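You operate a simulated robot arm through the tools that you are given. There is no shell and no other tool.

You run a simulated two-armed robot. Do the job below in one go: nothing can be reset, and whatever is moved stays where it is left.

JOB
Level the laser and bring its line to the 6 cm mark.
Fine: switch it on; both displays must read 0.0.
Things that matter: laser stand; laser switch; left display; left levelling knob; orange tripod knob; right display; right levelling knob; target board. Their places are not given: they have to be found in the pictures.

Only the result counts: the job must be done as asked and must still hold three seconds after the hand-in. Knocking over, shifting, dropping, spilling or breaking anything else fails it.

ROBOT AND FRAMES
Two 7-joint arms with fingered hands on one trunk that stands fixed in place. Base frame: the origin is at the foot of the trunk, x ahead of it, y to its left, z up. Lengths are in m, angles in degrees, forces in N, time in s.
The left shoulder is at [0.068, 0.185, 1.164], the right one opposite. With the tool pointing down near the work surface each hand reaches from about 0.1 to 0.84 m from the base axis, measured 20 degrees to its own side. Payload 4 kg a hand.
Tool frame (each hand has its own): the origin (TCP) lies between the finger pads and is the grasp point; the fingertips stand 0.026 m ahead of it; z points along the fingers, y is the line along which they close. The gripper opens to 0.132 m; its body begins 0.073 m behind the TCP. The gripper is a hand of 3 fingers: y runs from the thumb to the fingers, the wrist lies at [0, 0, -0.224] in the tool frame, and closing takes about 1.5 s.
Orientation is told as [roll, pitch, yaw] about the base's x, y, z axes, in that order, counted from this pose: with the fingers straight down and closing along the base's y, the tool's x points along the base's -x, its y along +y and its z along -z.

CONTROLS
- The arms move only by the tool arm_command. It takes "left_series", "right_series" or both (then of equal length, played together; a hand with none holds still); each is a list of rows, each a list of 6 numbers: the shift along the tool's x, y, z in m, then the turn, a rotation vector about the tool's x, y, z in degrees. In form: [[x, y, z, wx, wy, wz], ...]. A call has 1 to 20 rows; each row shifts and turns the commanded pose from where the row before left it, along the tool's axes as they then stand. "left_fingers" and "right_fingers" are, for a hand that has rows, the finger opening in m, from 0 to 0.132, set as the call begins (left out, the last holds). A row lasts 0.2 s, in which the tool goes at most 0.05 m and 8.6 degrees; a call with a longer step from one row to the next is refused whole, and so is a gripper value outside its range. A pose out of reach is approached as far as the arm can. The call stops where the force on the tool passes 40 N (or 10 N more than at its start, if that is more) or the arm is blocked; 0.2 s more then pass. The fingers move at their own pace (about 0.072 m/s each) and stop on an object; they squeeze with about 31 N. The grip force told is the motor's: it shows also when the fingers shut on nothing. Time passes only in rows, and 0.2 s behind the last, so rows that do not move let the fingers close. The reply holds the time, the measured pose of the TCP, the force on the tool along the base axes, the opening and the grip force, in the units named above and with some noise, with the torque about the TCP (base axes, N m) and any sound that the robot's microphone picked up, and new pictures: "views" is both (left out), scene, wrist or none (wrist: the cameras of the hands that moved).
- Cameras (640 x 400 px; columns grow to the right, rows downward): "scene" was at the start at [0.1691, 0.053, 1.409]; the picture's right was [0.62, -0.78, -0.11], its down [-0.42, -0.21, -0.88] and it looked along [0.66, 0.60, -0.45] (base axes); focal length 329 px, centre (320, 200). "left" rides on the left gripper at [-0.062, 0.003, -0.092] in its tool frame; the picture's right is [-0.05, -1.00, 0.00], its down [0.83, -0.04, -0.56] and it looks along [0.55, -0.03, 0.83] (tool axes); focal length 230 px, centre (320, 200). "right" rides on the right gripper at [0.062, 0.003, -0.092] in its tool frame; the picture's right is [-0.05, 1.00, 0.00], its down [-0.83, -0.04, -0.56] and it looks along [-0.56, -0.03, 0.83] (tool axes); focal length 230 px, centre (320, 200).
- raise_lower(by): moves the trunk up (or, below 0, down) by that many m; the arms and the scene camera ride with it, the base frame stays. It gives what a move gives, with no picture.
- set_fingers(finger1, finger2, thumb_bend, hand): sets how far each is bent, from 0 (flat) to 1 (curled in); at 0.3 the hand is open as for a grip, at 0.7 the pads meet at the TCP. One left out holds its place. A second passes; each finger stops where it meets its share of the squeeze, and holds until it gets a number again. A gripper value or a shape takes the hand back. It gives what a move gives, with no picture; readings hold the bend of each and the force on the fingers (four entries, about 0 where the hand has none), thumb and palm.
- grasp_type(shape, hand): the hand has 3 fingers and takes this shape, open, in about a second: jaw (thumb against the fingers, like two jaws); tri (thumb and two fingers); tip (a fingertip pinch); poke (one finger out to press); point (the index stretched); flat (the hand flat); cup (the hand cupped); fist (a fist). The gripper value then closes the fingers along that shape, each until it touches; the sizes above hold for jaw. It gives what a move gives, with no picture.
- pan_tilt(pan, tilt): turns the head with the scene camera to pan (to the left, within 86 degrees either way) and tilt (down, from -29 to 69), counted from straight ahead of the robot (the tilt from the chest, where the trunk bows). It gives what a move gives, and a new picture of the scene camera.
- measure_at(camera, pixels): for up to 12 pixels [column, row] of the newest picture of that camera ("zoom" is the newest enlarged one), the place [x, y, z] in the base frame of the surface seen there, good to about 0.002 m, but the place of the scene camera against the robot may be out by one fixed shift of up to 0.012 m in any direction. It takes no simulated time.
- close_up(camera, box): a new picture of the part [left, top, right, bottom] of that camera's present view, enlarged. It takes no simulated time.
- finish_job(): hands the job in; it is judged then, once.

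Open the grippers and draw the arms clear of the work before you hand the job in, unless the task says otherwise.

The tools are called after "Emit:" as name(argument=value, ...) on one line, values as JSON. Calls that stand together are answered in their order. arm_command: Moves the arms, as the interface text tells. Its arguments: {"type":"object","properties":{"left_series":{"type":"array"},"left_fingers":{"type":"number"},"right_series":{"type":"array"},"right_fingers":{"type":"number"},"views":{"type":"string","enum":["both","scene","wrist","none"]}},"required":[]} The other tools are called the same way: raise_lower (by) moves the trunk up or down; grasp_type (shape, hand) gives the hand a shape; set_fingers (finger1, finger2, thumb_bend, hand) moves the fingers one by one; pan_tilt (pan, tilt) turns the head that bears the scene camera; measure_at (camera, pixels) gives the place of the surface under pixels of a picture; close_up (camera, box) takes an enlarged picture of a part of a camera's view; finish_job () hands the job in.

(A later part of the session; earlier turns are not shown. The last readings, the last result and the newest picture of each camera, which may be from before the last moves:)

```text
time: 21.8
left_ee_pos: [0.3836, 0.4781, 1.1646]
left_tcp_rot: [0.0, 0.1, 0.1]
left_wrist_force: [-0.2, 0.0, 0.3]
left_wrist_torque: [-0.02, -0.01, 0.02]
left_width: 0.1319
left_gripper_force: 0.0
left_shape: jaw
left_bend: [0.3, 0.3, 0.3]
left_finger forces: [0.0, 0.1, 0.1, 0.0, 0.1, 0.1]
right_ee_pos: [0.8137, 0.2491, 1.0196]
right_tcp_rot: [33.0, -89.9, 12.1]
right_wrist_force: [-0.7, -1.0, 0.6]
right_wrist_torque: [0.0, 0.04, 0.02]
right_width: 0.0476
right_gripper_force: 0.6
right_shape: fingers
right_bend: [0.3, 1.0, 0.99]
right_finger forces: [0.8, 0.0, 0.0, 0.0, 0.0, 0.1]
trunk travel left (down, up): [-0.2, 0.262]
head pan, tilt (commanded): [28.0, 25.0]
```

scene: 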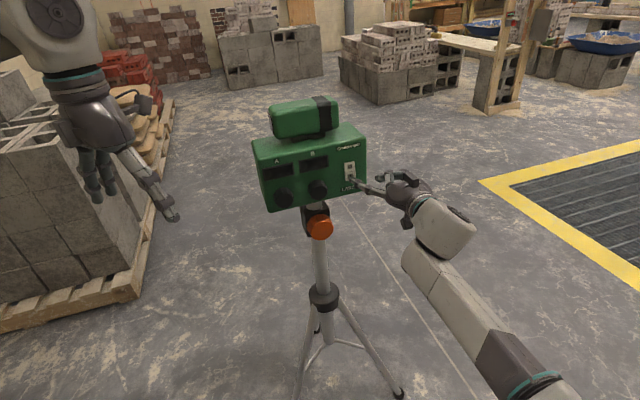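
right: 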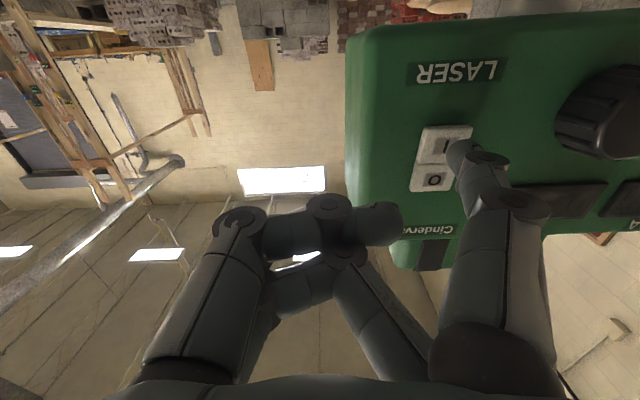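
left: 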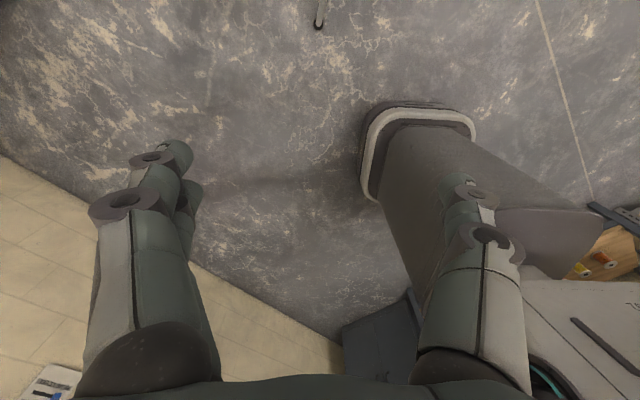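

The index shows 0.8 N, so it has just touched. I press 2 mm further at a time.

Emit:
arm_command(right_series=[[0, 0, 0.002, 0, 0, 0]], views="none")

Emit:
arm_command(right_series=[[0, 0, 0.002, 0, 0, 0]], views="both")

Emit:
close_up(camera="scene", box=[240, 120, 400, 220])

```text
time: 22.2
left_ee_pos: [0.3835, 0.4785, 1.165]
left_tcp_rot: [0.0, 0.0, 0.1]
left_wrist_force: [0.0, -0.1, 0.2]
left_wrist_torque: [-0.02, -0.04, -0.02]
left_width: 0.132
left_gripper_force: 0.2
left_shape: jaw
left_bend: [0.3, 0.3, 0.3]
left_finger forces: [0.0, 0.1, 0.1, 0.1, 0.1, 0.0]
right_ee_pos: [0.8152, 0.2499, 1.0189]
right_tcp_rot: [-12.8, -89.8, 57.8]
right_wrist_force: [0.5, 0.3, 0.1]
right_wrist_torque: [0.04, -0.04, 0.0]
right_width: 0.0486
right_gripper_force: 0.1
right_shape: fingers
right_bend: [0.3, 1.0, 0.99]
right_finger forces: [0.1, 0.1, 0.0, 0.0, 0.1, 0.0]
trunk travel left (down, up): [-0.2, 0.262]
head pan, tilt (commanded): [28.0, 25.0]
```

```text
time: 22.6
left_ee_pos: [0.384, 0.4775, 1.1649]
left_tcp_rot: [0.1, 0.0, 0.1]
left_wrist_force: [-0.6, -0.7, 0.1]
left_wrist_torque: [-0.01, 0.01, 0.02]
left_width: 0.1321
left_gripper_force: 0.1
left_shape: jaw
left_bend: [0.3, 0.3, 0.3]
left_finger forces: [0.0, 0.0, 0.0, 0.0, 0.0, 0.0]
right_ee_pos: [0.8172, 0.2509, 1.0194]
right_tcp_rot: [29.7, -89.8, 15.2]
right_wrist_force: [-1.4, -1.7, 0.3]
right_wrist_torque: [-0.07, -0.02, 0.1]
right_width: 0.0483
right_gripper_force: 1.0
right_shape: fingers
right_bend: [0.3, 1.0, 0.99]
right_finger forces: [1.8, 0.0, 0.1, 0.1, 0.1, 0.1]
trunk travel left (down, up): [-0.2, 0.262]
head pan, tilt (commanded): [28.0, 25.0]
```

scene: 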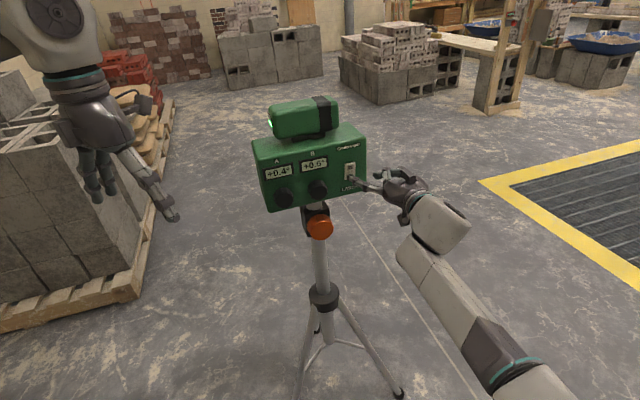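
right: 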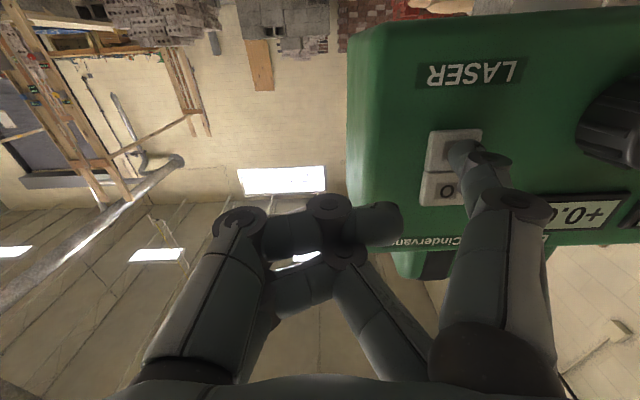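

```text
4.00 times, centred on (320, 170) of scene
```

zoom: 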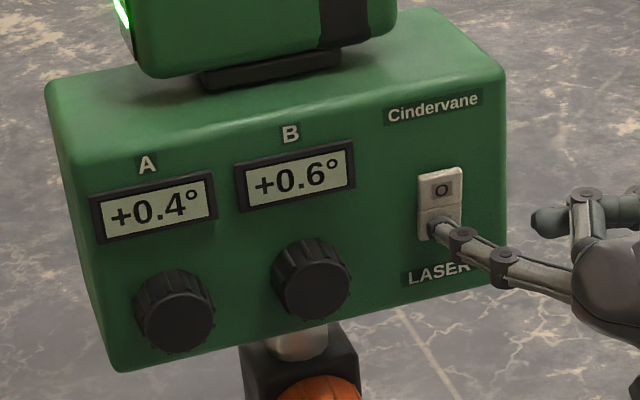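

The laser is on: A reads +0.4°, B +0.6°, and the aperture glows green. I back off 12 cm and return the hand to the jaw shape, then look at the board.

Emit:
arm_command(right_series=[[0, 0, -0.02, 0, 0, 0], [0, 0, -0.035, 0, 0, 0], [0, 0, -0.035, 0, 0, 0], [0, 0, -0.03, 0, 0, 0]], views="none")

Emit:
grasp_type(hand="right", shape="jaw")

Emit:
pan_tilt(pan=86, tilt=15)

Emit:
close_up(camera="scene", box=[120, 130, 216, 230])

```text
time: 23.6
left_ee_pos: [0.3828, 0.4761, 1.1646]
left_tcp_rot: [0.0, 0.0, 0.0]
left_wrist_force: [-0.2, 0.1, 0.3]
left_wrist_torque: [0.0, 0.02, 0.0]
left_width: 0.132
left_gripper_force: 0.0
left_shape: jaw
left_bend: [0.3, 0.3, 0.3]
left_finger forces: [0.0, 0.0, 0.0, 0.0, 0.0, 0.1]
right_ee_pos: [0.7312, 0.166, 1.0204]
right_tcp_rot: [54.2, -89.9, -9.2]
right_wrist_force: [0.4, 0.1, 0.1]
right_wrist_torque: [-0.01, -0.02, -0.01]
right_width: 0.0484
right_gripper_force: 0.0
right_shape: fingers
right_bend: [0.3, 1.0, 0.99]
right_finger forces: [0.1, 0.0, 0.1, 0.0, 0.0, 0.0]
trunk travel left (down, up): [-0.2, 0.262]
head pan, tilt (commanded): [28.0, 25.0]
```

```text
time: 24.5
left_ee_pos: [0.3839, 0.4788, 1.165]
left_tcp_rot: [0.0, 0.0, 0.1]
left_wrist_force: [0.3, 0.1, 0.0]
left_wrist_torque: [0.0, 0.04, 0.0]
left_width: 0.1321
left_gripper_force: 0.0
left_shape: jaw
left_bend: [0.3, 0.3, 0.3]
left_finger forces: [0.0, 0.0, 0.0, 0.0, 0.0, 0.0]
right_ee_pos: [0.7318, 0.1662, 1.0198]
right_tcp_rot: [29.0, -89.9, 16.0]
right_wrist_force: [-0.3, 0.7, -0.1]
right_wrist_torque: [0.0, -0.02, -0.02]
right_width: 0.0949
right_gripper_force: 0.0
right_shape: jaw
right_bend: [0.3, 0.91, 0.3]
right_finger forces: [0.0, 0.1, 0.1, 0.1, 0.0, 0.0]
trunk travel left (down, up): [-0.2, 0.262]
head pan, tilt (commanded): [28.0, 25.0]
```

```text
time: 25.8
left_ee_pos: [0.3846, 0.4772, 1.164]
left_tcp_rot: [0.0, 0.1, 0.2]
left_wrist_force: [0.7, 0.1, 0.7]
left_wrist_torque: [-0.02, 0.02, -0.04]
left_width: 0.132
left_gripper_force: 0.1
left_shape: jaw
left_bend: [0.3, 0.3, 0.3]
left_finger forces: [0.0, 0.1, 0.0, 0.0, 0.0, 0.0]
right_ee_pos: [0.7314, 0.1669, 1.0197]
right_tcp_rot: [28.2, -89.9, 16.8]
right_wrist_force: [-0.2, 0.4, -0.4]
right_wrist_torque: [-0.01, -0.03, -0.02]
right_width: 0.0949
right_gripper_force: 0.1
right_shape: jaw
right_bend: [0.3, 0.91, 0.3]
right_finger forces: [0.0, 0.0, 0.0, 0.1, 0.0, 0.0]
trunk travel left (down, up): [-0.2, 0.262]
head pan, tilt (commanded): [85.9, 15.0]
```

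scene: 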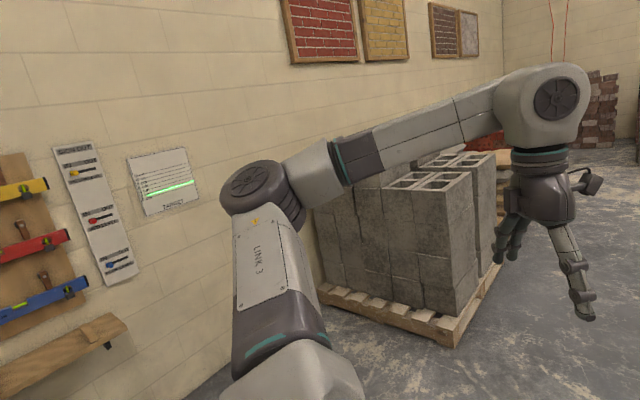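

```text
4.00 times, centred on (168, 180) of scene
```

zoom: 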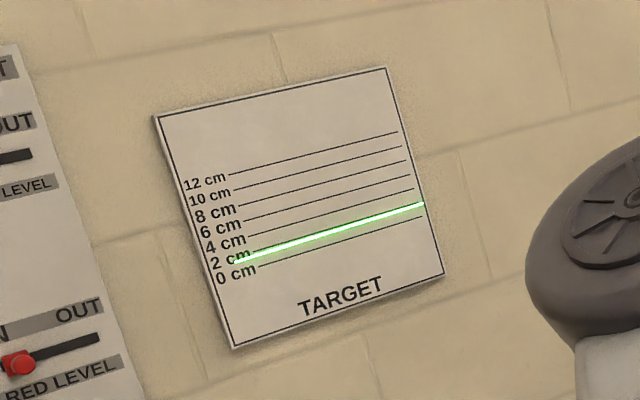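

The laser line is on the board at about 1.5 cm. The right finger 2 is still bent (0.91), so I command the full opening and look at the hand.

Emit:
pan_tilt(pan=28, tilt=25)

Emit:
arm_command(right_series=[[0, 0, -0.02, 0, 0, 0], [0, 0, 0, 0, 0, 0], [0, 0, 0, 0, 0, 0], [0, 0, 0, 0, 0, 0], [0, 0, 0, 0, 0, 0], [0, 0, 0, 0, 0, 0]], right_fingers=0.132, views="both")

```text
time: 27.0
left_ee_pos: [0.3835, 0.4779, 1.1646]
left_tcp_rot: [0.0, -0.1, 0.1]
left_wrist_force: [0.0, -0.2, 1.2]
left_wrist_torque: [0.01, 0.02, 0.01]
left_width: 0.1317
left_gripper_force: 0.0
left_shape: jaw
left_bend: [0.3, 0.3, 0.3]
left_finger forces: [0.0, 0.0, 0.0, 0.0, 0.1, 0.0]
right_ee_pos: [0.7324, 0.1662, 1.019]
right_tcp_rot: [26.4, -89.9, 18.6]
right_wrist_force: [-0.6, 0.8, 0.0]
right_wrist_torque: [-0.01, 0.04, -0.02]
right_width: 0.0949
right_gripper_force: 0.1
right_shape: jaw
right_bend: [0.3, 0.91, 0.3]
right_finger forces: [0.0, 0.0, 0.0, 0.0, 0.1, 0.1]
trunk travel left (down, up): [-0.2, 0.262]
head pan, tilt (commanded): [28.0, 25.0]
```

scene: 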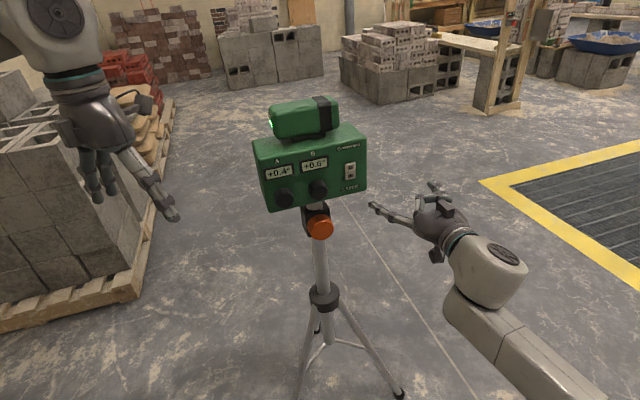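

```text
time: 28.4
left_ee_pos: [0.384, 0.478, 1.1646]
left_tcp_rot: [0.0, 0.0, 0.1]
left_wrist_force: [-0.2, 0.9, -0.2]
left_wrist_torque: [-0.01, 0.02, 0.0]
left_width: 0.132
left_gripper_force: 0.0
left_shape: jaw
left_bend: [0.3, 0.3, 0.3]
left_finger forces: [0.0, 0.0, 0.1, 0.1, 0.0, 0.1]
right_ee_pos: [0.718, 0.1526, 1.0196]
right_tcp_rot: [32.7, -89.9, 12.5]
right_wrist_force: [-0.4, 0.0, 0.9]
right_wrist_torque: [0.01, -0.03, 0.0]
right_width: 0.0951
right_gripper_force: 0.2
right_shape: jaw
right_bend: [0.3, 0.91, 0.3]
right_finger forces: [0.1, 0.1, 0.0, 0.0, 0.0, 0.1]
trunk travel left (down, up): [-0.2, 0.262]
head pan, tilt (commanded): [28.0, 25.0]
```

scene: 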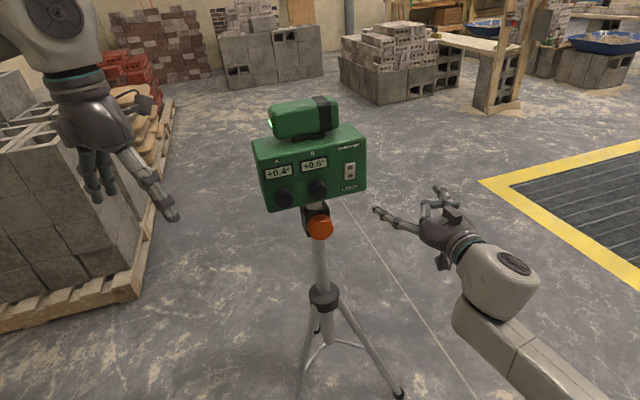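
right: 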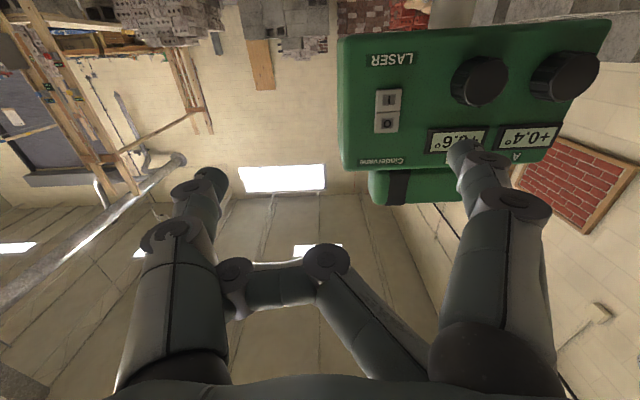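

Finger 2's tip is hooked by the thumb (px 235,290). I open the thumb flat and then straighten finger 2.

Emit:
set_fingers(hand="right", finger2=1.0, thumb_bend=0.0)

Emit:
set_fingers(hand="right", finger2=0.3)

Emit:
arm_command(right_series=[[0, 0, 0, 0, 0, 0]], views="wrist")

```text
time: 29.4
left_ee_pos: [0.3835, 0.4774, 1.1643]
left_tcp_rot: [0.0, 0.0, 0.2]
left_wrist_force: [-0.1, 0.0, 0.7]
left_wrist_torque: [0.0, 0.01, 0.01]
left_width: 0.132
left_gripper_force: 0.0
left_shape: jaw
left_bend: [0.3, 0.3, 0.3]
left_finger forces: [0.0, 0.0, 0.0, 0.0, 0.1, 0.0]
right_ee_pos: [0.7178, 0.1517, 1.0195]
right_tcp_rot: [27.3, -89.9, 17.6]
right_wrist_force: [0.2, -0.8, 0.1]
right_wrist_torque: [0.0, -0.01, 0.01]
right_width: 0.1472
right_gripper_force: 0.0
right_shape: fingers
right_bend: [0.3, 0.92, 0.16]
right_finger forces: [0.1, 0.1, 0.0, 0.1, 0.0, 0.0]
trunk travel left (down, up): [-0.2, 0.262]
head pan, tilt (commanded): [28.0, 25.0]
```

```text
time: 30.4
left_ee_pos: [0.3834, 0.4789, 1.1639]
left_tcp_rot: [0.0, -0.1, 0.1]
left_wrist_force: [0.4, -0.2, 0.6]
left_wrist_torque: [0.0, 0.0, -0.01]
left_width: 0.132
left_gripper_force: 0.0
left_shape: jaw
left_bend: [0.3, 0.3, 0.3]
left_finger forces: [0.1, 0.1, 0.0, 0.0, 0.0, 0.0]
right_ee_pos: [0.7184, 0.1522, 1.0188]
right_tcp_rot: [27.0, -89.9, 18.0]
right_wrist_force: [-0.5, 0.2, 0.3]
right_wrist_torque: [0.02, 0.03, 0.02]
right_width: 0.1503
right_gripper_force: 0.2
right_shape: fingers
right_bend: [0.3, 0.9, 0.1]
right_finger forces: [0.1, 0.0, 0.0, 0.1, 0.0, 0.0]
trunk travel left (down, up): [-0.2, 0.262]
head pan, tilt (commanded): [28.0, 25.0]
```

```text
time: 30.8
left_ee_pos: [0.3841, 0.4776, 1.1648]
left_tcp_rot: [0.0, 0.0, 0.0]
left_wrist_force: [-0.3, 0.6, 0.5]
left_wrist_torque: [-0.03, 0.01, 0.01]
left_width: 0.1321
left_gripper_force: 0.0
left_shape: jaw
left_bend: [0.3, 0.3, 0.3]
left_finger forces: [0.0, 0.0, 0.0, 0.0, 0.0, 0.1]
right_ee_pos: [0.7191, 0.1518, 1.0191]
right_tcp_rot: [27.1, -89.9, 18.0]
right_wrist_force: [-1.2, 0.3, 0.9]
right_wrist_torque: [-0.03, -0.01, 0.05]
right_width: 0.1502
right_gripper_force: 0.1
right_shape: fingers
right_bend: [0.3, 0.9, 0.1]
right_finger forces: [0.0, 0.0, 0.0, 0.0, 0.1, 0.0]
trunk travel left (down, up): [-0.2, 0.262]
head pan, tilt (commanded): [28.0, 25.0]
```

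right: 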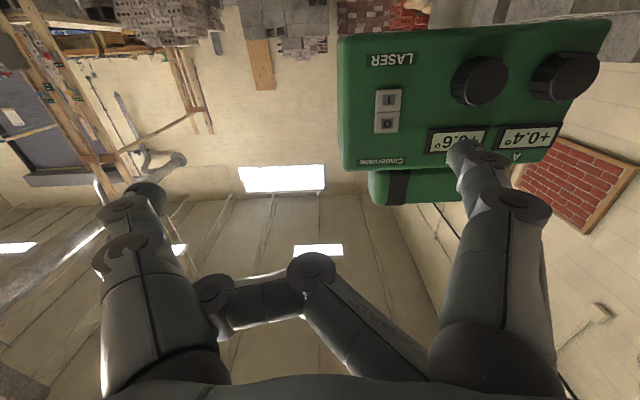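

The thumb is blocked by finger 2's tip (bends 0.9 / 0.1). I curl both fully again, then open the thumb alone first, then finger 2.

Emit:
set_fingers(hand="right", finger2=1.0, thumb_bend=1.0)

Emit:
arm_command(right_series=[[0, 0, 0, 0, 0, 0], [0, 0, 0, 0, 0, 0]], views="wrist")

```text
time: 31.8
left_ee_pos: [0.3834, 0.4781, 1.1653]
left_tcp_rot: [0.0, 0.0, 0.1]
left_wrist_force: [-0.4, -0.1, -0.6]
left_wrist_torque: [-0.01, 0.01, 0.01]
left_width: 0.1319
left_gripper_force: 0.0
left_shape: jaw
left_bend: [0.3, 0.3, 0.3]
left_finger forces: [0.0, 0.0, 0.1, 0.0, 0.0, 0.0]
right_ee_pos: [0.7192, 0.1527, 1.0198]
right_tcp_rot: [27.7, -89.9, 17.5]
right_wrist_force: [0.7, 0.6, 0.1]
right_wrist_torque: [-0.01, 0.01, -0.03]
right_width: 0.0471
right_gripper_force: 0.0
right_shape: fingers
right_bend: [0.3, 1.0, 0.98]
right_finger forces: [0.1, 0.0, 0.1, 0.0, 0.1, 0.1]
trunk travel left (down, up): [-0.2, 0.262]
head pan, tilt (commanded): [28.0, 25.0]
```

```text
time: 32.4
left_ee_pos: [0.3838, 0.477, 1.1644]
left_tcp_rot: [0.0, 0.0, 0.0]
left_wrist_force: [0.4, 0.0, -0.1]
left_wrist_torque: [-0.01, -0.04, -0.02]
left_width: 0.1317
left_gripper_force: 0.1
left_shape: jaw
left_bend: [0.3, 0.3, 0.3]
left_finger forces: [0.1, 0.0, 0.0, 0.0, 0.0, 0.0]
right_ee_pos: [0.7189, 0.1509, 1.0187]
right_tcp_rot: [26.4, -89.9, 18.7]
right_wrist_force: [1.1, 0.1, -0.1]
right_wrist_torque: [0.04, -0.03, 0.0]
right_width: 0.0474
right_gripper_force: 0.0
right_shape: fingers
right_bend: [0.3, 1.0, 0.98]
right_finger forces: [0.0, 0.1, 0.0, 0.1, 0.0, 0.1]
trunk travel left (down, up): [-0.2, 0.262]
head pan, tilt (commanded): [28.0, 25.0]
```

right: 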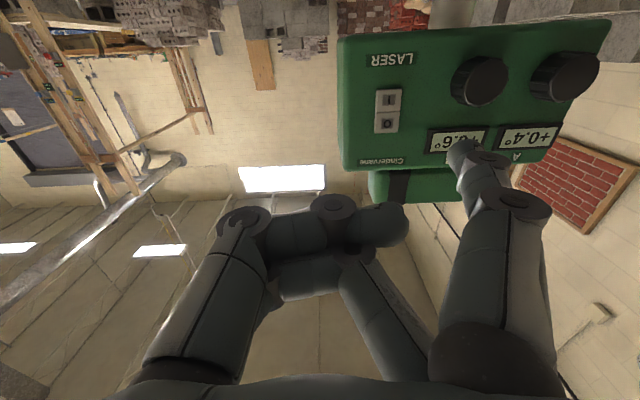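

Both are fully curled (1.0, 0.98). Now I open the thumb alone, then finger 2.

Emit:
set_fingers(hand="right", thumb_bend=0.3)

Emit:
arm_command(right_series=[[0, 0, 0, 0, 0, 0], [0, 0, 0, 0, 0, 0]], views="wrist")

```text
time: 33.4
left_ee_pos: [0.3834, 0.4787, 1.165]
left_tcp_rot: [0.0, 0.0, 0.1]
left_wrist_force: [0.2, 0.1, -0.7]
left_wrist_torque: [-0.01, -0.02, -0.01]
left_width: 0.1318
left_gripper_force: 0.1
left_shape: jaw
left_bend: [0.3, 0.3, 0.3]
left_finger forces: [0.1, 0.0, 0.0, 0.1, 0.0, 0.0]
right_ee_pos: [0.7179, 0.1518, 1.0192]
right_tcp_rot: [26.8, -89.9, 18.4]
right_wrist_force: [0.4, 0.3, 0.1]
right_wrist_torque: [-0.01, 0.01, 0.01]
right_width: 0.1253
right_gripper_force: 0.1
right_shape: fingers
right_bend: [0.3, 0.96, 0.3]
right_finger forces: [0.0, 0.1, 0.0, 0.1, 0.0, 0.1]
trunk travel left (down, up): [-0.2, 0.262]
head pan, tilt (commanded): [28.0, 25.0]
```

```text
time: 34.0
left_ee_pos: [0.3833, 0.4779, 1.1654]
left_tcp_rot: [0.0, 0.0, 0.1]
left_wrist_force: [0.6, 0.4, 0.2]
left_wrist_torque: [-0.03, -0.04, -0.02]
left_width: 0.1317
left_gripper_force: 0.0
left_shape: jaw
left_bend: [0.3, 0.3, 0.3]
left_finger forces: [0.0, 0.1, 0.0, 0.0, 0.0, 0.0]
right_ee_pos: [0.7187, 0.152, 1.019]
right_tcp_rot: [26.4, -89.8, 18.7]
right_wrist_force: [1.0, 0.1, -0.6]
right_wrist_torque: [-0.01, 0.0, 0.02]
right_width: 0.1255
right_gripper_force: 0.1
right_shape: fingers
right_bend: [0.3, 0.96, 0.3]
right_finger forces: [0.0, 0.1, 0.2, 0.1, 0.0, 0.0]
trunk travel left (down, up): [-0.2, 0.262]
head pan, tilt (commanded): [28.0, 25.0]
```

right: 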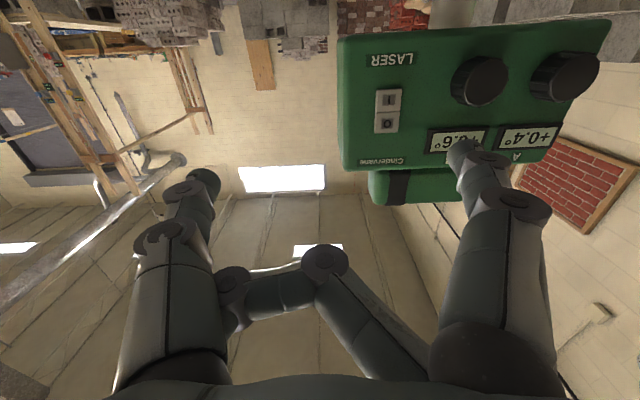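

Finger 2's tip is caught at the thumb's base (px 230,310). I look closer before trying again.

Emit:
close_up(camera="right", box=[120, 200, 440, 400])

Emit:
measure_at(camera="right", pixels=[[230, 315], [235, 280], [325, 258], [280, 295], [215, 290], [175, 230], [205, 175], [200, 320], [462, 145]])

```text
2.00 times, centred on (280, 300) of right
```

zoom: 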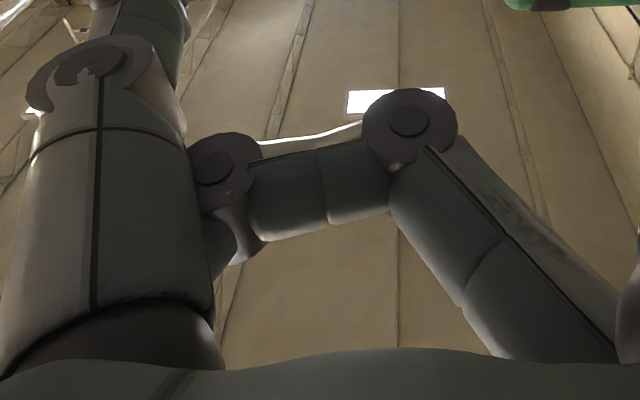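

```text
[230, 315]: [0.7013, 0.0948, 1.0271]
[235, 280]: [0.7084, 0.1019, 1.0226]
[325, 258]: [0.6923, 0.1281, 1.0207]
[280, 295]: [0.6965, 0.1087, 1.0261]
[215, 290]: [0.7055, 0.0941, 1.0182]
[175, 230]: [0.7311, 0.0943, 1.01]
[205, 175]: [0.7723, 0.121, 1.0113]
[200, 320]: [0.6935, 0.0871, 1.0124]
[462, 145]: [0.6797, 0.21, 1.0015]
```

The shapes "poke" and "point" curl the fingers differently; going back through "poke" should draw finger 2 out with its tip curled. I do poke and look.

Emit:
grasp_type(hand="right", shape="point")

Emit:
grasp_type(hand="right", shape="poke")

Emit:
arm_command(right_series=[[0, 0, 0, 0, 0, 0], [0, 0, 0, 0, 0, 0]], views="wrist")

```text
time: 34.9
left_ee_pos: [0.3841, 0.4773, 1.1657]
left_tcp_rot: [0.0, 0.0, 0.1]
left_wrist_force: [-0.7, -0.2, -0.6]
left_wrist_torque: [0.03, -0.01, 0.01]
left_width: 0.1319
left_gripper_force: 0.1
left_shape: jaw
left_bend: [0.3, 0.3, 0.3]
left_finger forces: [0.0, 0.1, 0.0, 0.0, 0.0, 0.0]
right_ee_pos: [0.7182, 0.1516, 1.0208]
right_tcp_rot: [26.0, -89.9, 19.1]
right_wrist_force: [0.0, -0.1, 0.1]
right_wrist_torque: [0.01, -0.01, 0.0]
right_width: 0.0
right_gripper_force: 0.1
right_shape: point
right_bend: [0.12, 1.0, 0.49]
right_finger forces: [0.1, 0.0, 0.0, 0.0, 0.0, 0.0]
trunk travel left (down, up): [-0.2, 0.262]
head pan, tilt (commanded): [28.0, 25.0]
```

```text
time: 35.8
left_ee_pos: [0.3839, 0.4771, 1.1643]
left_tcp_rot: [0.0, -0.1, 0.1]
left_wrist_force: [0.1, -0.1, -0.5]
left_wrist_torque: [-0.03, 0.02, -0.03]
left_width: 0.1319
left_gripper_force: 0.0
left_shape: jaw
left_bend: [0.3, 0.3, 0.3]
left_finger forces: [0.0, 0.0, 0.0, 0.0, 0.0, 0.0]
right_ee_pos: [0.7197, 0.1523, 1.0201]
right_tcp_rot: [26.5, -89.9, 18.6]
right_wrist_force: [-0.3, -0.4, 0.4]
right_wrist_torque: [0.02, -0.01, -0.02]
right_width: 0.0001
right_gripper_force: 0.0
right_shape: poke
right_bend: [0.96, 1.0, 1.0]
right_finger forces: [0.1, 0.0, 0.0, 0.1, 0.1, 0.0]
trunk travel left (down, up): [-0.2, 0.262]
head pan, tilt (commanded): [28.0, 25.0]
```

```text
time: 36.4
left_ee_pos: [0.3842, 0.4791, 1.1644]
left_tcp_rot: [0.1, 0.0, 0.1]
left_wrist_force: [-0.9, -0.3, -0.3]
left_wrist_torque: [0.01, -0.01, 0.03]
left_width: 0.1319
left_gripper_force: 0.1
left_shape: jaw
left_bend: [0.3, 0.3, 0.3]
left_finger forces: [0.0, 0.0, 0.0, 0.0, 0.0, 0.0]
right_ee_pos: [0.7175, 0.1526, 1.0207]
right_tcp_rot: [27.3, -89.9, 17.8]
right_wrist_force: [0.5, -0.4, -0.1]
right_wrist_torque: [-0.01, 0.04, -0.01]
right_width: 0.0
right_gripper_force: 0.0
right_shape: poke
right_bend: [0.96, 1.0, 1.0]
right_finger forces: [0.0, 0.1, 0.1, 0.0, 0.0, 0.1]
trunk travel left (down, up): [-0.2, 0.262]
head pan, tilt (commanded): [28.0, 25.0]
```

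right: 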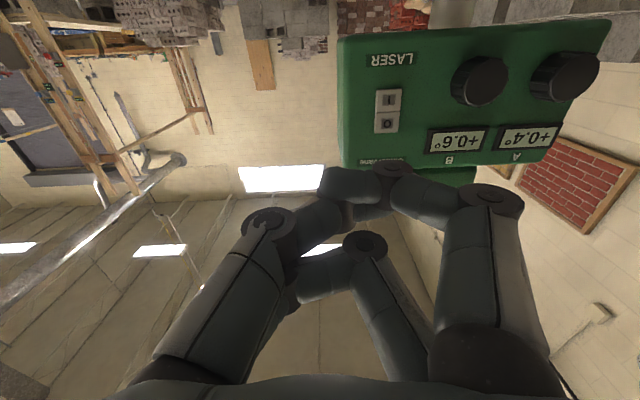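

Finger 2 is still inside the thumb. I try the flat shape with some waiting time to let the thumb swing right out.

Emit:
set_fingers(hand="right", finger1=0.3, finger2=1.0, thumb_bend=0.0)

Emit:
arm_command(right_series=[[0, 0, 0, 0, 0, 0], [0, 0, 0, 0, 0, 0], [0, 0, 0, 0, 0, 0], [0, 0, 0, 0, 0, 0], [0, 0, 0, 0, 0, 0], [0, 0, 0, 0, 0, 0], [0, 0, 0, 0, 0, 0], [0, 0, 0, 0, 0, 0]], views="wrist")

```text
time: 37.4
left_ee_pos: [0.3843, 0.4779, 1.1644]
left_tcp_rot: [-0.1, 0.0, 0.2]
left_wrist_force: [-0.4, -0.3, 0.4]
left_wrist_torque: [0.04, 0.04, 0.01]
left_width: 0.1318
left_gripper_force: 0.1
left_shape: jaw
left_bend: [0.3, 0.3, 0.3]
left_finger forces: [0.1, 0.0, 0.0, 0.1, 0.1, 0.0]
right_ee_pos: [0.718, 0.1515, 1.019]
right_tcp_rot: [25.4, -89.9, 19.6]
right_wrist_force: [-0.8, 0.3, -0.4]
right_wrist_torque: [-0.02, 0.01, -0.01]
right_width: 0.1479
right_gripper_force: 0.1
right_shape: fingers
right_bend: [0.3, 0.95, 0.14]
right_finger forces: [0.0, 0.1, 0.0, 0.0, 0.0, 0.0]
trunk travel left (down, up): [-0.2, 0.262]
head pan, tilt (commanded): [28.0, 25.0]
```

```text
time: 39.2
left_ee_pos: [0.3844, 0.4789, 1.1648]
left_tcp_rot: [0.0, -0.1, 0.1]
left_wrist_force: [-0.1, 0.4, -0.5]
left_wrist_torque: [-0.02, 0.01, 0.01]
left_width: 0.132
left_gripper_force: 0.1
left_shape: jaw
left_bend: [0.3, 0.3, 0.3]
left_finger forces: [0.1, 0.0, 0.0, 0.0, 0.0, 0.1]
right_ee_pos: [0.7183, 0.1512, 1.0196]
right_tcp_rot: [26.2, -89.9, 18.9]
right_wrist_force: [-0.2, 0.4, -0.5]
right_wrist_torque: [-0.01, 0.0, -0.04]
right_width: 0.1483
right_gripper_force: 0.1
right_shape: fingers
right_bend: [0.3, 0.95, 0.13]
right_finger forces: [0.1, 0.0, 0.0, 0.1, 0.0, 0.1]
trunk travel left (down, up): [-0.2, 0.262]
head pan, tilt (commanded): [28.0, 25.0]
```

right: 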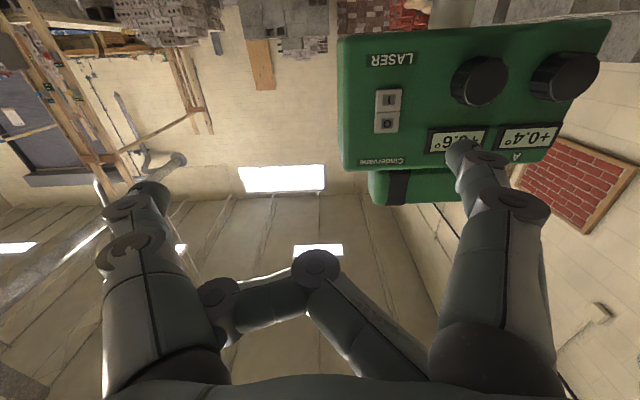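

Thumb stops at 0.13. I try curling the thumb to 0.6 and opening finger 2 there.

Emit:
set_fingers(hand="right", finger2=1.0, thumb_bend=0.6)

Emit:
set_fingers(hand="right", finger2=0.3)

Emit:
arm_command(right_series=[[0, 0, 0, 0, 0, 0], [0, 0, 0, 0, 0, 0]], views="wrist")

```text
time: 40.2
left_ee_pos: [0.3834, 0.478, 1.1639]
left_tcp_rot: [0.1, -0.2, 0.1]
left_wrist_force: [-0.1, 1.1, -1.0]
left_wrist_torque: [0.01, 0.01, 0.0]
left_width: 0.132
left_gripper_force: 0.0
left_shape: jaw
left_bend: [0.3, 0.3, 0.3]
left_finger forces: [0.1, 0.1, 0.0, 0.0, 0.0, 0.0]
right_ee_pos: [0.718, 0.1521, 1.0192]
right_tcp_rot: [27.6, -89.9, 17.5]
right_wrist_force: [0.2, 0.8, -0.1]
right_wrist_torque: [-0.03, 0.0, -0.02]
right_width: 0.0807
right_gripper_force: 0.0
right_shape: fingers
right_bend: [0.3, 1.0, 0.6]
right_finger forces: [0.0, 0.1, 0.0, 0.0, 0.1, 0.1]
trunk travel left (down, up): [-0.2, 0.262]
head pan, tilt (commanded): [28.0, 25.0]
```

```text
time: 41.2
left_ee_pos: [0.3845, 0.4779, 1.1641]
left_tcp_rot: [0.0, -0.1, 0.0]
left_wrist_force: [0.2, -0.4, 1.0]
left_wrist_torque: [0.02, 0.05, 0.0]
left_width: 0.1317
left_gripper_force: 0.1
left_shape: jaw
left_bend: [0.3, 0.3, 0.3]
left_finger forces: [0.0, 0.0, 0.0, 0.0, 0.1, 0.1]
right_ee_pos: [0.7169, 0.1521, 1.0202]
right_tcp_rot: [26.6, -89.9, 18.6]
right_wrist_force: [0.7, -0.2, -0.7]
right_wrist_torque: [-0.02, -0.01, 0.0]
right_width: 0.0817
right_gripper_force: 0.0
right_shape: fingers
right_bend: [0.3, 0.98, 0.6]
right_finger forces: [0.0, 0.0, 0.1, 0.0, 0.1, 0.0]
trunk travel left (down, up): [-0.2, 0.262]
head pan, tilt (commanded): [28.0, 25.0]
```

```text
time: 41.8
left_ee_pos: [0.3839, 0.4783, 1.1643]
left_tcp_rot: [0.0, 0.1, 0.2]
left_wrist_force: [-0.7, -1.0, -0.2]
left_wrist_torque: [0.01, -0.01, -0.02]
left_width: 0.132
left_gripper_force: 0.1
left_shape: jaw
left_bend: [0.3, 0.3, 0.3]
left_finger forces: [0.0, 0.0, 0.0, 0.1, 0.1, 0.0]
right_ee_pos: [0.719, 0.1526, 1.02]
right_tcp_rot: [28.0, -89.9, 17.1]
right_wrist_force: [-0.6, 0.2, 0.4]
right_wrist_torque: [-0.01, -0.01, 0.01]
right_width: 0.0815
right_gripper_force: 0.1
right_shape: fingers
right_bend: [0.3, 0.98, 0.6]
right_finger forces: [0.0, 0.1, 0.0, 0.1, 0.1, 0.0]
trunk travel left (down, up): [-0.2, 0.262]
head pan, tilt (commanded): [28.0, 25.0]
```

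right: 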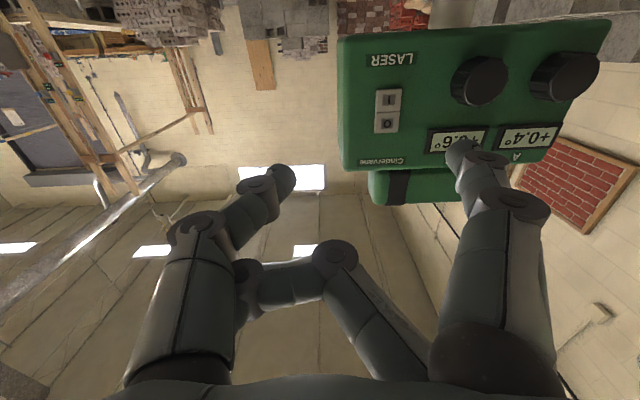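

Finger 2 stays caught, so I'll do the knob work with the clean left hand. I withdraw the right arm to the right and try the "tri" shape once there.

Emit:
arm_command(right_series=[[0, -0.03, -0.04, 0, 0, 0], [0, -0.03, -0.04, 0, 0, 0], [0, -0.03, -0.04, 0, 0, 0], [0, -0.03, -0.04, 0, 0, 0], [0, -0.03, -0.04, 0, 0, 0], [0, 0, -0.04, 0, 0, 0], [0, 0, -0.04, 0, 0, 0], [0, 0, -0.04, 0, 0, 0]], views="none")

Emit:
grasp_type(hand="right", shape="tri")

Emit:
arm_command(right_series=[[0, 0, 0, 0, 0, 0], [0, 0, 0, 0, 0, 0]], views="both")

```text
time: 43.6
left_ee_pos: [0.3822, 0.4774, 1.1646]
left_tcp_rot: [0.0, 0.0, 0.1]
left_wrist_force: [-0.1, 0.0, -0.3]
left_wrist_torque: [0.02, -0.01, 0.0]
left_width: 0.1319
left_gripper_force: 0.1
left_shape: jaw
left_bend: [0.3, 0.3, 0.3]
left_finger forces: [0.1, 0.0, 0.1, 0.0, 0.0, 0.1]
right_ee_pos: [0.5978, -0.1802, 1.0205]
right_tcp_rot: [-173.8, -90.0, -141.1]
right_wrist_force: [0.2, -0.5, -0.1]
right_wrist_torque: [0.01, -0.02, 0.0]
right_width: 0.0815
right_gripper_force: 0.0
right_shape: fingers
right_bend: [0.3, 0.98, 0.6]
right_finger forces: [0.1, 0.0, 0.0, 0.0, 0.0, 0.0]
trunk travel left (down, up): [-0.2, 0.262]
head pan, tilt (commanded): [28.0, 25.0]
```

```text
time: 44.5
left_ee_pos: [0.383, 0.4789, 1.1651]
left_tcp_rot: [0.2, 0.0, 0.2]
left_wrist_force: [0.0, 0.7, 0.1]
left_wrist_torque: [0.0, 0.0, 0.01]
left_width: 0.1318
left_gripper_force: 0.1
left_shape: jaw
left_bend: [0.3, 0.3, 0.3]
left_finger forces: [0.0, 0.0, 0.0, 0.1, 0.0, 0.0]
right_ee_pos: [0.5987, -0.1809, 1.02]
right_tcp_rot: [35.5, -90.0, 9.7]
right_wrist_force: [0.7, -0.3, -0.5]
right_wrist_torque: [-0.03, -0.01, -0.01]
right_width: 0.0952
right_gripper_force: 0.0
right_shape: tri
right_bend: [0.3, 0.89, 0.3]
right_finger forces: [0.1, 0.1, 0.1, 0.0, 0.0, 0.0]
trunk travel left (down, up): [-0.2, 0.262]
head pan, tilt (commanded): [28.0, 25.0]
```

```text
time: 45.1
left_ee_pos: [0.3831, 0.4784, 1.1647]
left_tcp_rot: [0.0, 0.0, 0.1]
left_wrist_force: [-0.5, -0.1, -0.3]
left_wrist_torque: [-0.02, -0.02, -0.01]
left_width: 0.1319
left_gripper_force: 0.0
left_shape: jaw
left_bend: [0.3, 0.3, 0.3]
left_finger forces: [0.0, 0.0, 0.0, 0.0, 0.0, 0.0]
right_ee_pos: [0.5994, -0.1806, 1.0206]
right_tcp_rot: [38.7, -89.9, 6.4]
right_wrist_force: [0.6, -0.2, 0.0]
right_wrist_torque: [0.0, -0.01, 0.0]
right_width: 0.0949
right_gripper_force: 0.0
right_shape: tri
right_bend: [0.3, 0.89, 0.3]
right_finger forces: [0.1, 0.1, 0.0, 0.1, 0.0, 0.0]
trunk travel left (down, up): [-0.2, 0.262]
head pan, tilt (commanded): [28.0, 25.0]
```

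scene: 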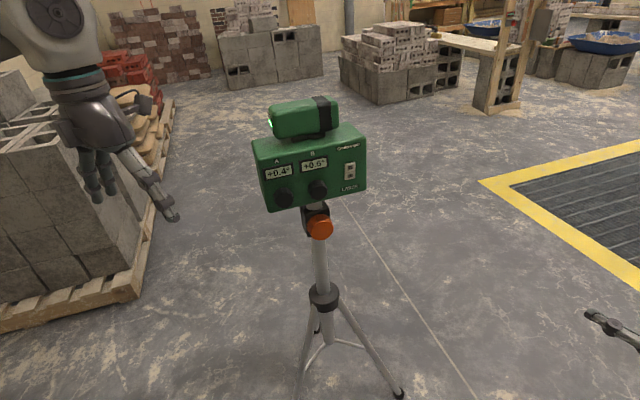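
right: 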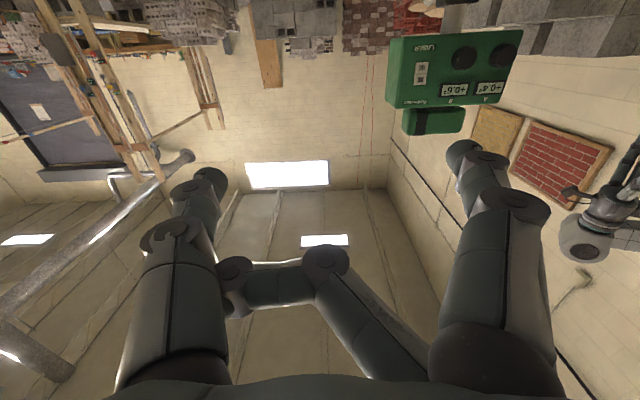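

The right arm is clear. Now I bring the left hand in front of the laser's left knob, first translating, then yawing 45°.

Emit:
arm_command(left_series=[[-0.0262, -0.0282, 0.0175, 0, 0, 0], [-0.0262, -0.0282, 0.0175, 0, 0, 0], [-0.0262, -0.0282, 0.0175, 0, 0, 0], [-0.0262, -0.0282, 0.0175, 0, 0, 0], [-0.0262, -0.0282, 0.0175, 0, 0, 0], [-0.026, -0.028, 0.0175, 0, 0, 0], [0, 0, 0, 0, 0, -7.5], [0, 0, 0, 0, 0, -7.5], [0, 0, 0, 0, 0, -7.5], [0, 0, 0, 0, 0, -7.5], [0, 0, 0, 0, 0, -7.5], [0, 0, 0, 0, 0, -7.5]], views="scene")

Emit:
arm_command(left_series=[[0, 0, 0, 0, -8.2, 0], [0, 0, 0, 0, -8.2, 0], [0, 0, 0, 0, -8.2, 0], [0, 0, 0, 0, -8.2, 0], [0, 0, 0, 0, -8.2, 0], [0, 0, 0, 0, -8.2, 0], [0, 0, 0, 0, -8.2, 0], [0, 0, 0, 0, -8.2, 0], [0, 0, 0, 0, -8.2, 0], [0, 0, 0, 0, -8.2, 0], [0, 0, 0, 0, -8, 0]], views="both")

```text
time: 47.7
left_ee_pos: [0.5405, 0.3097, 1.0593]
left_tcp_rot: [0.0, 0.1, 45.2]
left_wrist_force: [-0.2, -0.5, -0.8]
left_wrist_torque: [-0.02, 0.0, 0.02]
left_width: 0.1319
left_gripper_force: 0.0
left_shape: jaw
left_bend: [0.3, 0.3, 0.3]
left_finger forces: [0.0, 0.1, 0.1, 0.0, 0.1, 0.1]
right_ee_pos: [0.5982, -0.1804, 1.0198]
right_tcp_rot: [31.4, -89.9, 13.7]
right_wrist_force: [0.7, -0.6, 0.9]
right_wrist_torque: [0.01, 0.0, -0.03]
right_width: 0.0949
right_gripper_force: 0.1
right_shape: tri
right_bend: [0.3, 0.89, 0.3]
right_finger forces: [0.0, 0.1, 0.1, 0.0, 0.1, 0.0]
trunk travel left (down, up): [-0.2, 0.262]
head pan, tilt (commanded): [28.0, 25.0]
```

scene: 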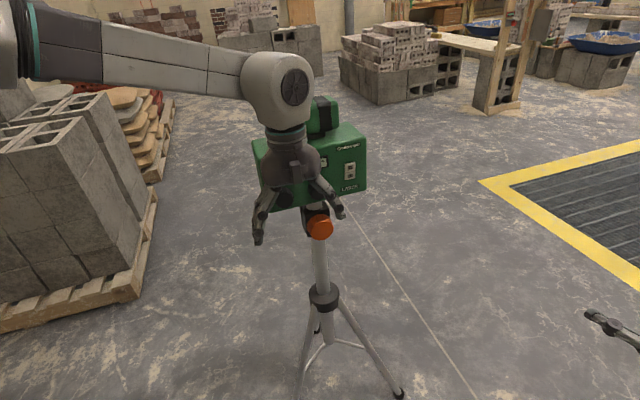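

```text
time: 50.1
left_ee_pos: [0.5477, 0.3217, 1.0644]
left_tcp_rot: [-18.3, -89.7, 63.1]
left_wrist_force: [0.4, 0.2, 0.8]
left_wrist_torque: [-0.01, 0.0, 0.0]
left_width: 0.132
left_gripper_force: 0.2
left_shape: jaw
left_bend: [0.3, 0.3, 0.3]
left_finger forces: [0.0, 0.0, 0.1, 0.0, 0.1, 0.1]
left hand out of reach, approached as far as the arm can: row 11
right_ee_pos: [0.6, -0.1807, 1.0197]
right_tcp_rot: [25.0, -89.9, 19.9]
right_wrist_force: [-0.3, 0.5, 0.2]
right_wrist_torque: [0.04, -0.01, 0.03]
right_width: 0.095
right_gripper_force: 0.3
right_shape: tri
right_bend: [0.3, 0.89, 0.3]
right_finger forces: [0.0, 0.0, 0.0, 0.0, 0.0, 0.1]
trunk travel left (down, up): [-0.2, 0.262]
head pan, tilt (commanded): [28.0, 25.0]
```

scene: 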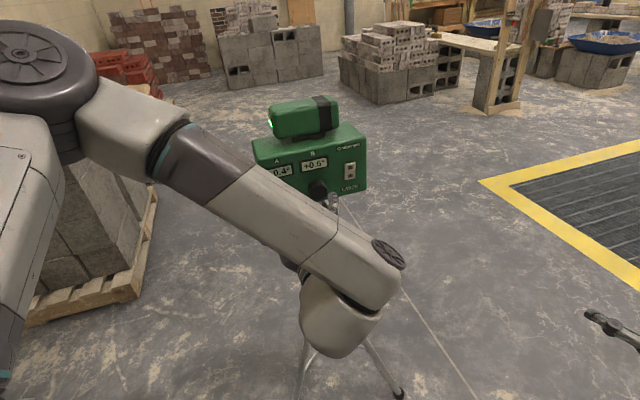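
left: 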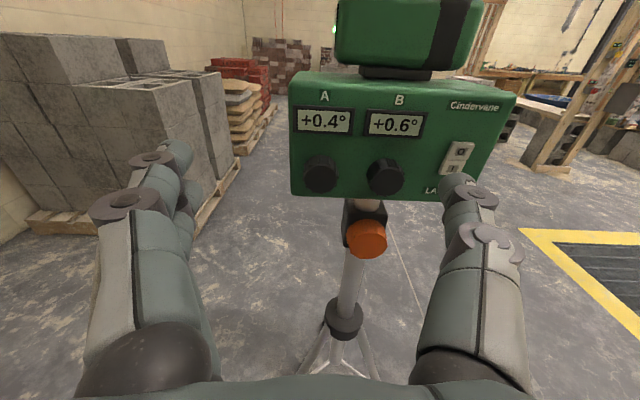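

The left wrist camera gives a fine view: A +0.4° (323,121), B +0.6° (397,123), knobs at (321,173) and (385,177), orange knob (366,240). I measure them with this camera.

Emit:
close_up(camera="left", box=[280, 80, 480, 205])

Emit:
measure_at(camera="left", pixels=[[321, 176], [385, 179], [366, 242], [321, 165], [321, 185], [312, 176], [330, 176], [366, 225], [355, 242], [378, 242], [323, 121], [397, 123]])

```text
3.20 times, centred on (380, 142) of left
```

zoom: 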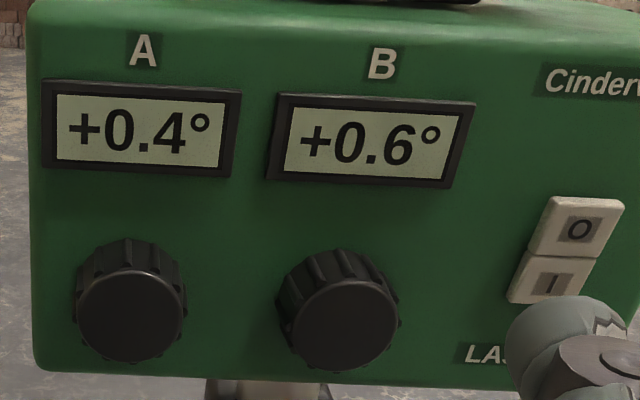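

```text
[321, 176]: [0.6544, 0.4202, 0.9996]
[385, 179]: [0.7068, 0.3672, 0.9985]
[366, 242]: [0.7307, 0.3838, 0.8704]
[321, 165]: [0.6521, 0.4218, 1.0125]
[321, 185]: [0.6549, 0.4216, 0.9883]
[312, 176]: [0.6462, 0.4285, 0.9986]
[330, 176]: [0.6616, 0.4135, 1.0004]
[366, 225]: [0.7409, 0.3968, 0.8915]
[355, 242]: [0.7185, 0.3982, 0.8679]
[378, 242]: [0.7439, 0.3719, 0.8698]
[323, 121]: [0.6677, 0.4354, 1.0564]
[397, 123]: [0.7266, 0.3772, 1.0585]
```

Knob faces: A at about u=0.165, z=0.998, B 7.8 cm to the right, diameter about 4 cm, face at n≈0.760 (along the 45° axis). I move the left hand to 6 cm before knob A with a 6.2 cm opening.

Emit:
arm_command(left_series=[[0.0154, -0.0005, 0.025, 0, 0, 0], [0.0154, -0.0005, 0.025, 0, 0, 0], [0.0154, -0.0005, 0.025, 0, 0, 0], [0.0155, -0.0004, 0.024, 0, 0, 0]], left_fingers=0.062, views="both")

```text
time: 51.1
left_ee_pos: [0.6179, 0.3908, 1.0034]
left_tcp_rot: [-49.6, -90.0, 94.7]
left_wrist_force: [-0.2, 0.7, -0.2]
left_wrist_torque: [0.04, 0.0, 0.03]
left_width: 0.0625
left_gripper_force: 0.0
left_shape: jaw
left_bend: [0.73, 0.73, 0.7]
left_finger forces: [0.0, 0.1, 0.1, 0.0, 0.0, 0.1]
right_ee_pos: [0.5983, -0.1794, 1.019]
right_tcp_rot: [25.8, -89.9, 19.3]
right_wrist_force: [-0.2, -0.7, 0.2]
right_wrist_torque: [-0.02, -0.01, -0.02]
right_width: 0.0949
right_gripper_force: 0.2
right_shape: tri
right_bend: [0.3, 0.89, 0.3]
right_finger forces: [0.1, 0.0, 0.0, 0.0, 0.1, 0.0]
trunk travel left (down, up): [-0.2, 0.262]
head pan, tilt (commanded): [28.0, 25.0]
```

scene: 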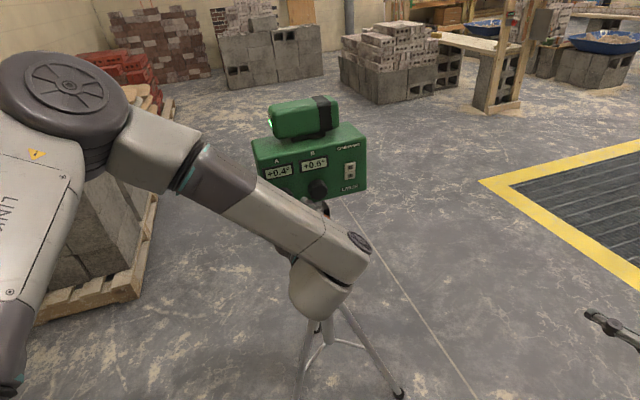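
left: 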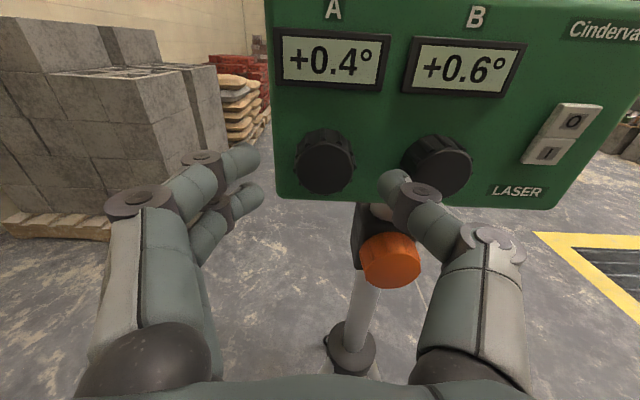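

The TCP is at u=0.161, n=0.713, z=1.003. I check the finger tips and knob in the enlarged view.

Emit:
close_up(camera="left", box=[200, 60, 480, 235])

Emit:
measure_at(camera="left", pixels=[[258, 150], [262, 185], [380, 178], [385, 188], [250, 165], [325, 168], [311, 168], [340, 168], [325, 155], [325, 180], [440, 160], [392, 265]])

```text
2.29 times, centred on (340, 148) of left
```

zoom: 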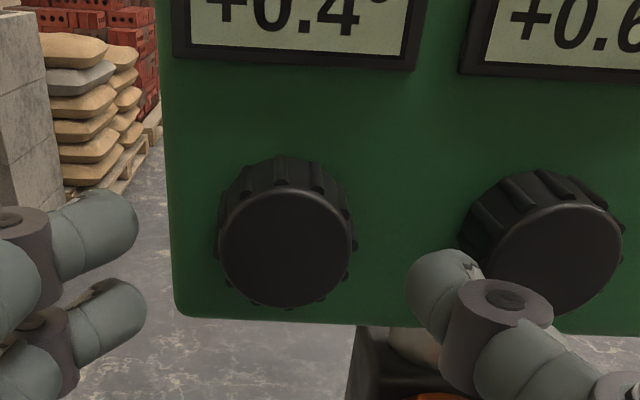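

```text
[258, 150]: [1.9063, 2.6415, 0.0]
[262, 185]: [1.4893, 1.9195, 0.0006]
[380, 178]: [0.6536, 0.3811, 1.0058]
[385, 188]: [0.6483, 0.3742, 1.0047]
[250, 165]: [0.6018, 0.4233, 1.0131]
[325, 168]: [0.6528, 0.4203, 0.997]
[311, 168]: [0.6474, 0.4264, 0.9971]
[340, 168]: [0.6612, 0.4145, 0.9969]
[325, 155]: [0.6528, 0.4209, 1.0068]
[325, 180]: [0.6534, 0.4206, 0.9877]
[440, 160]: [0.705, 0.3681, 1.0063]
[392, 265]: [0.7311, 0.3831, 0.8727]
```

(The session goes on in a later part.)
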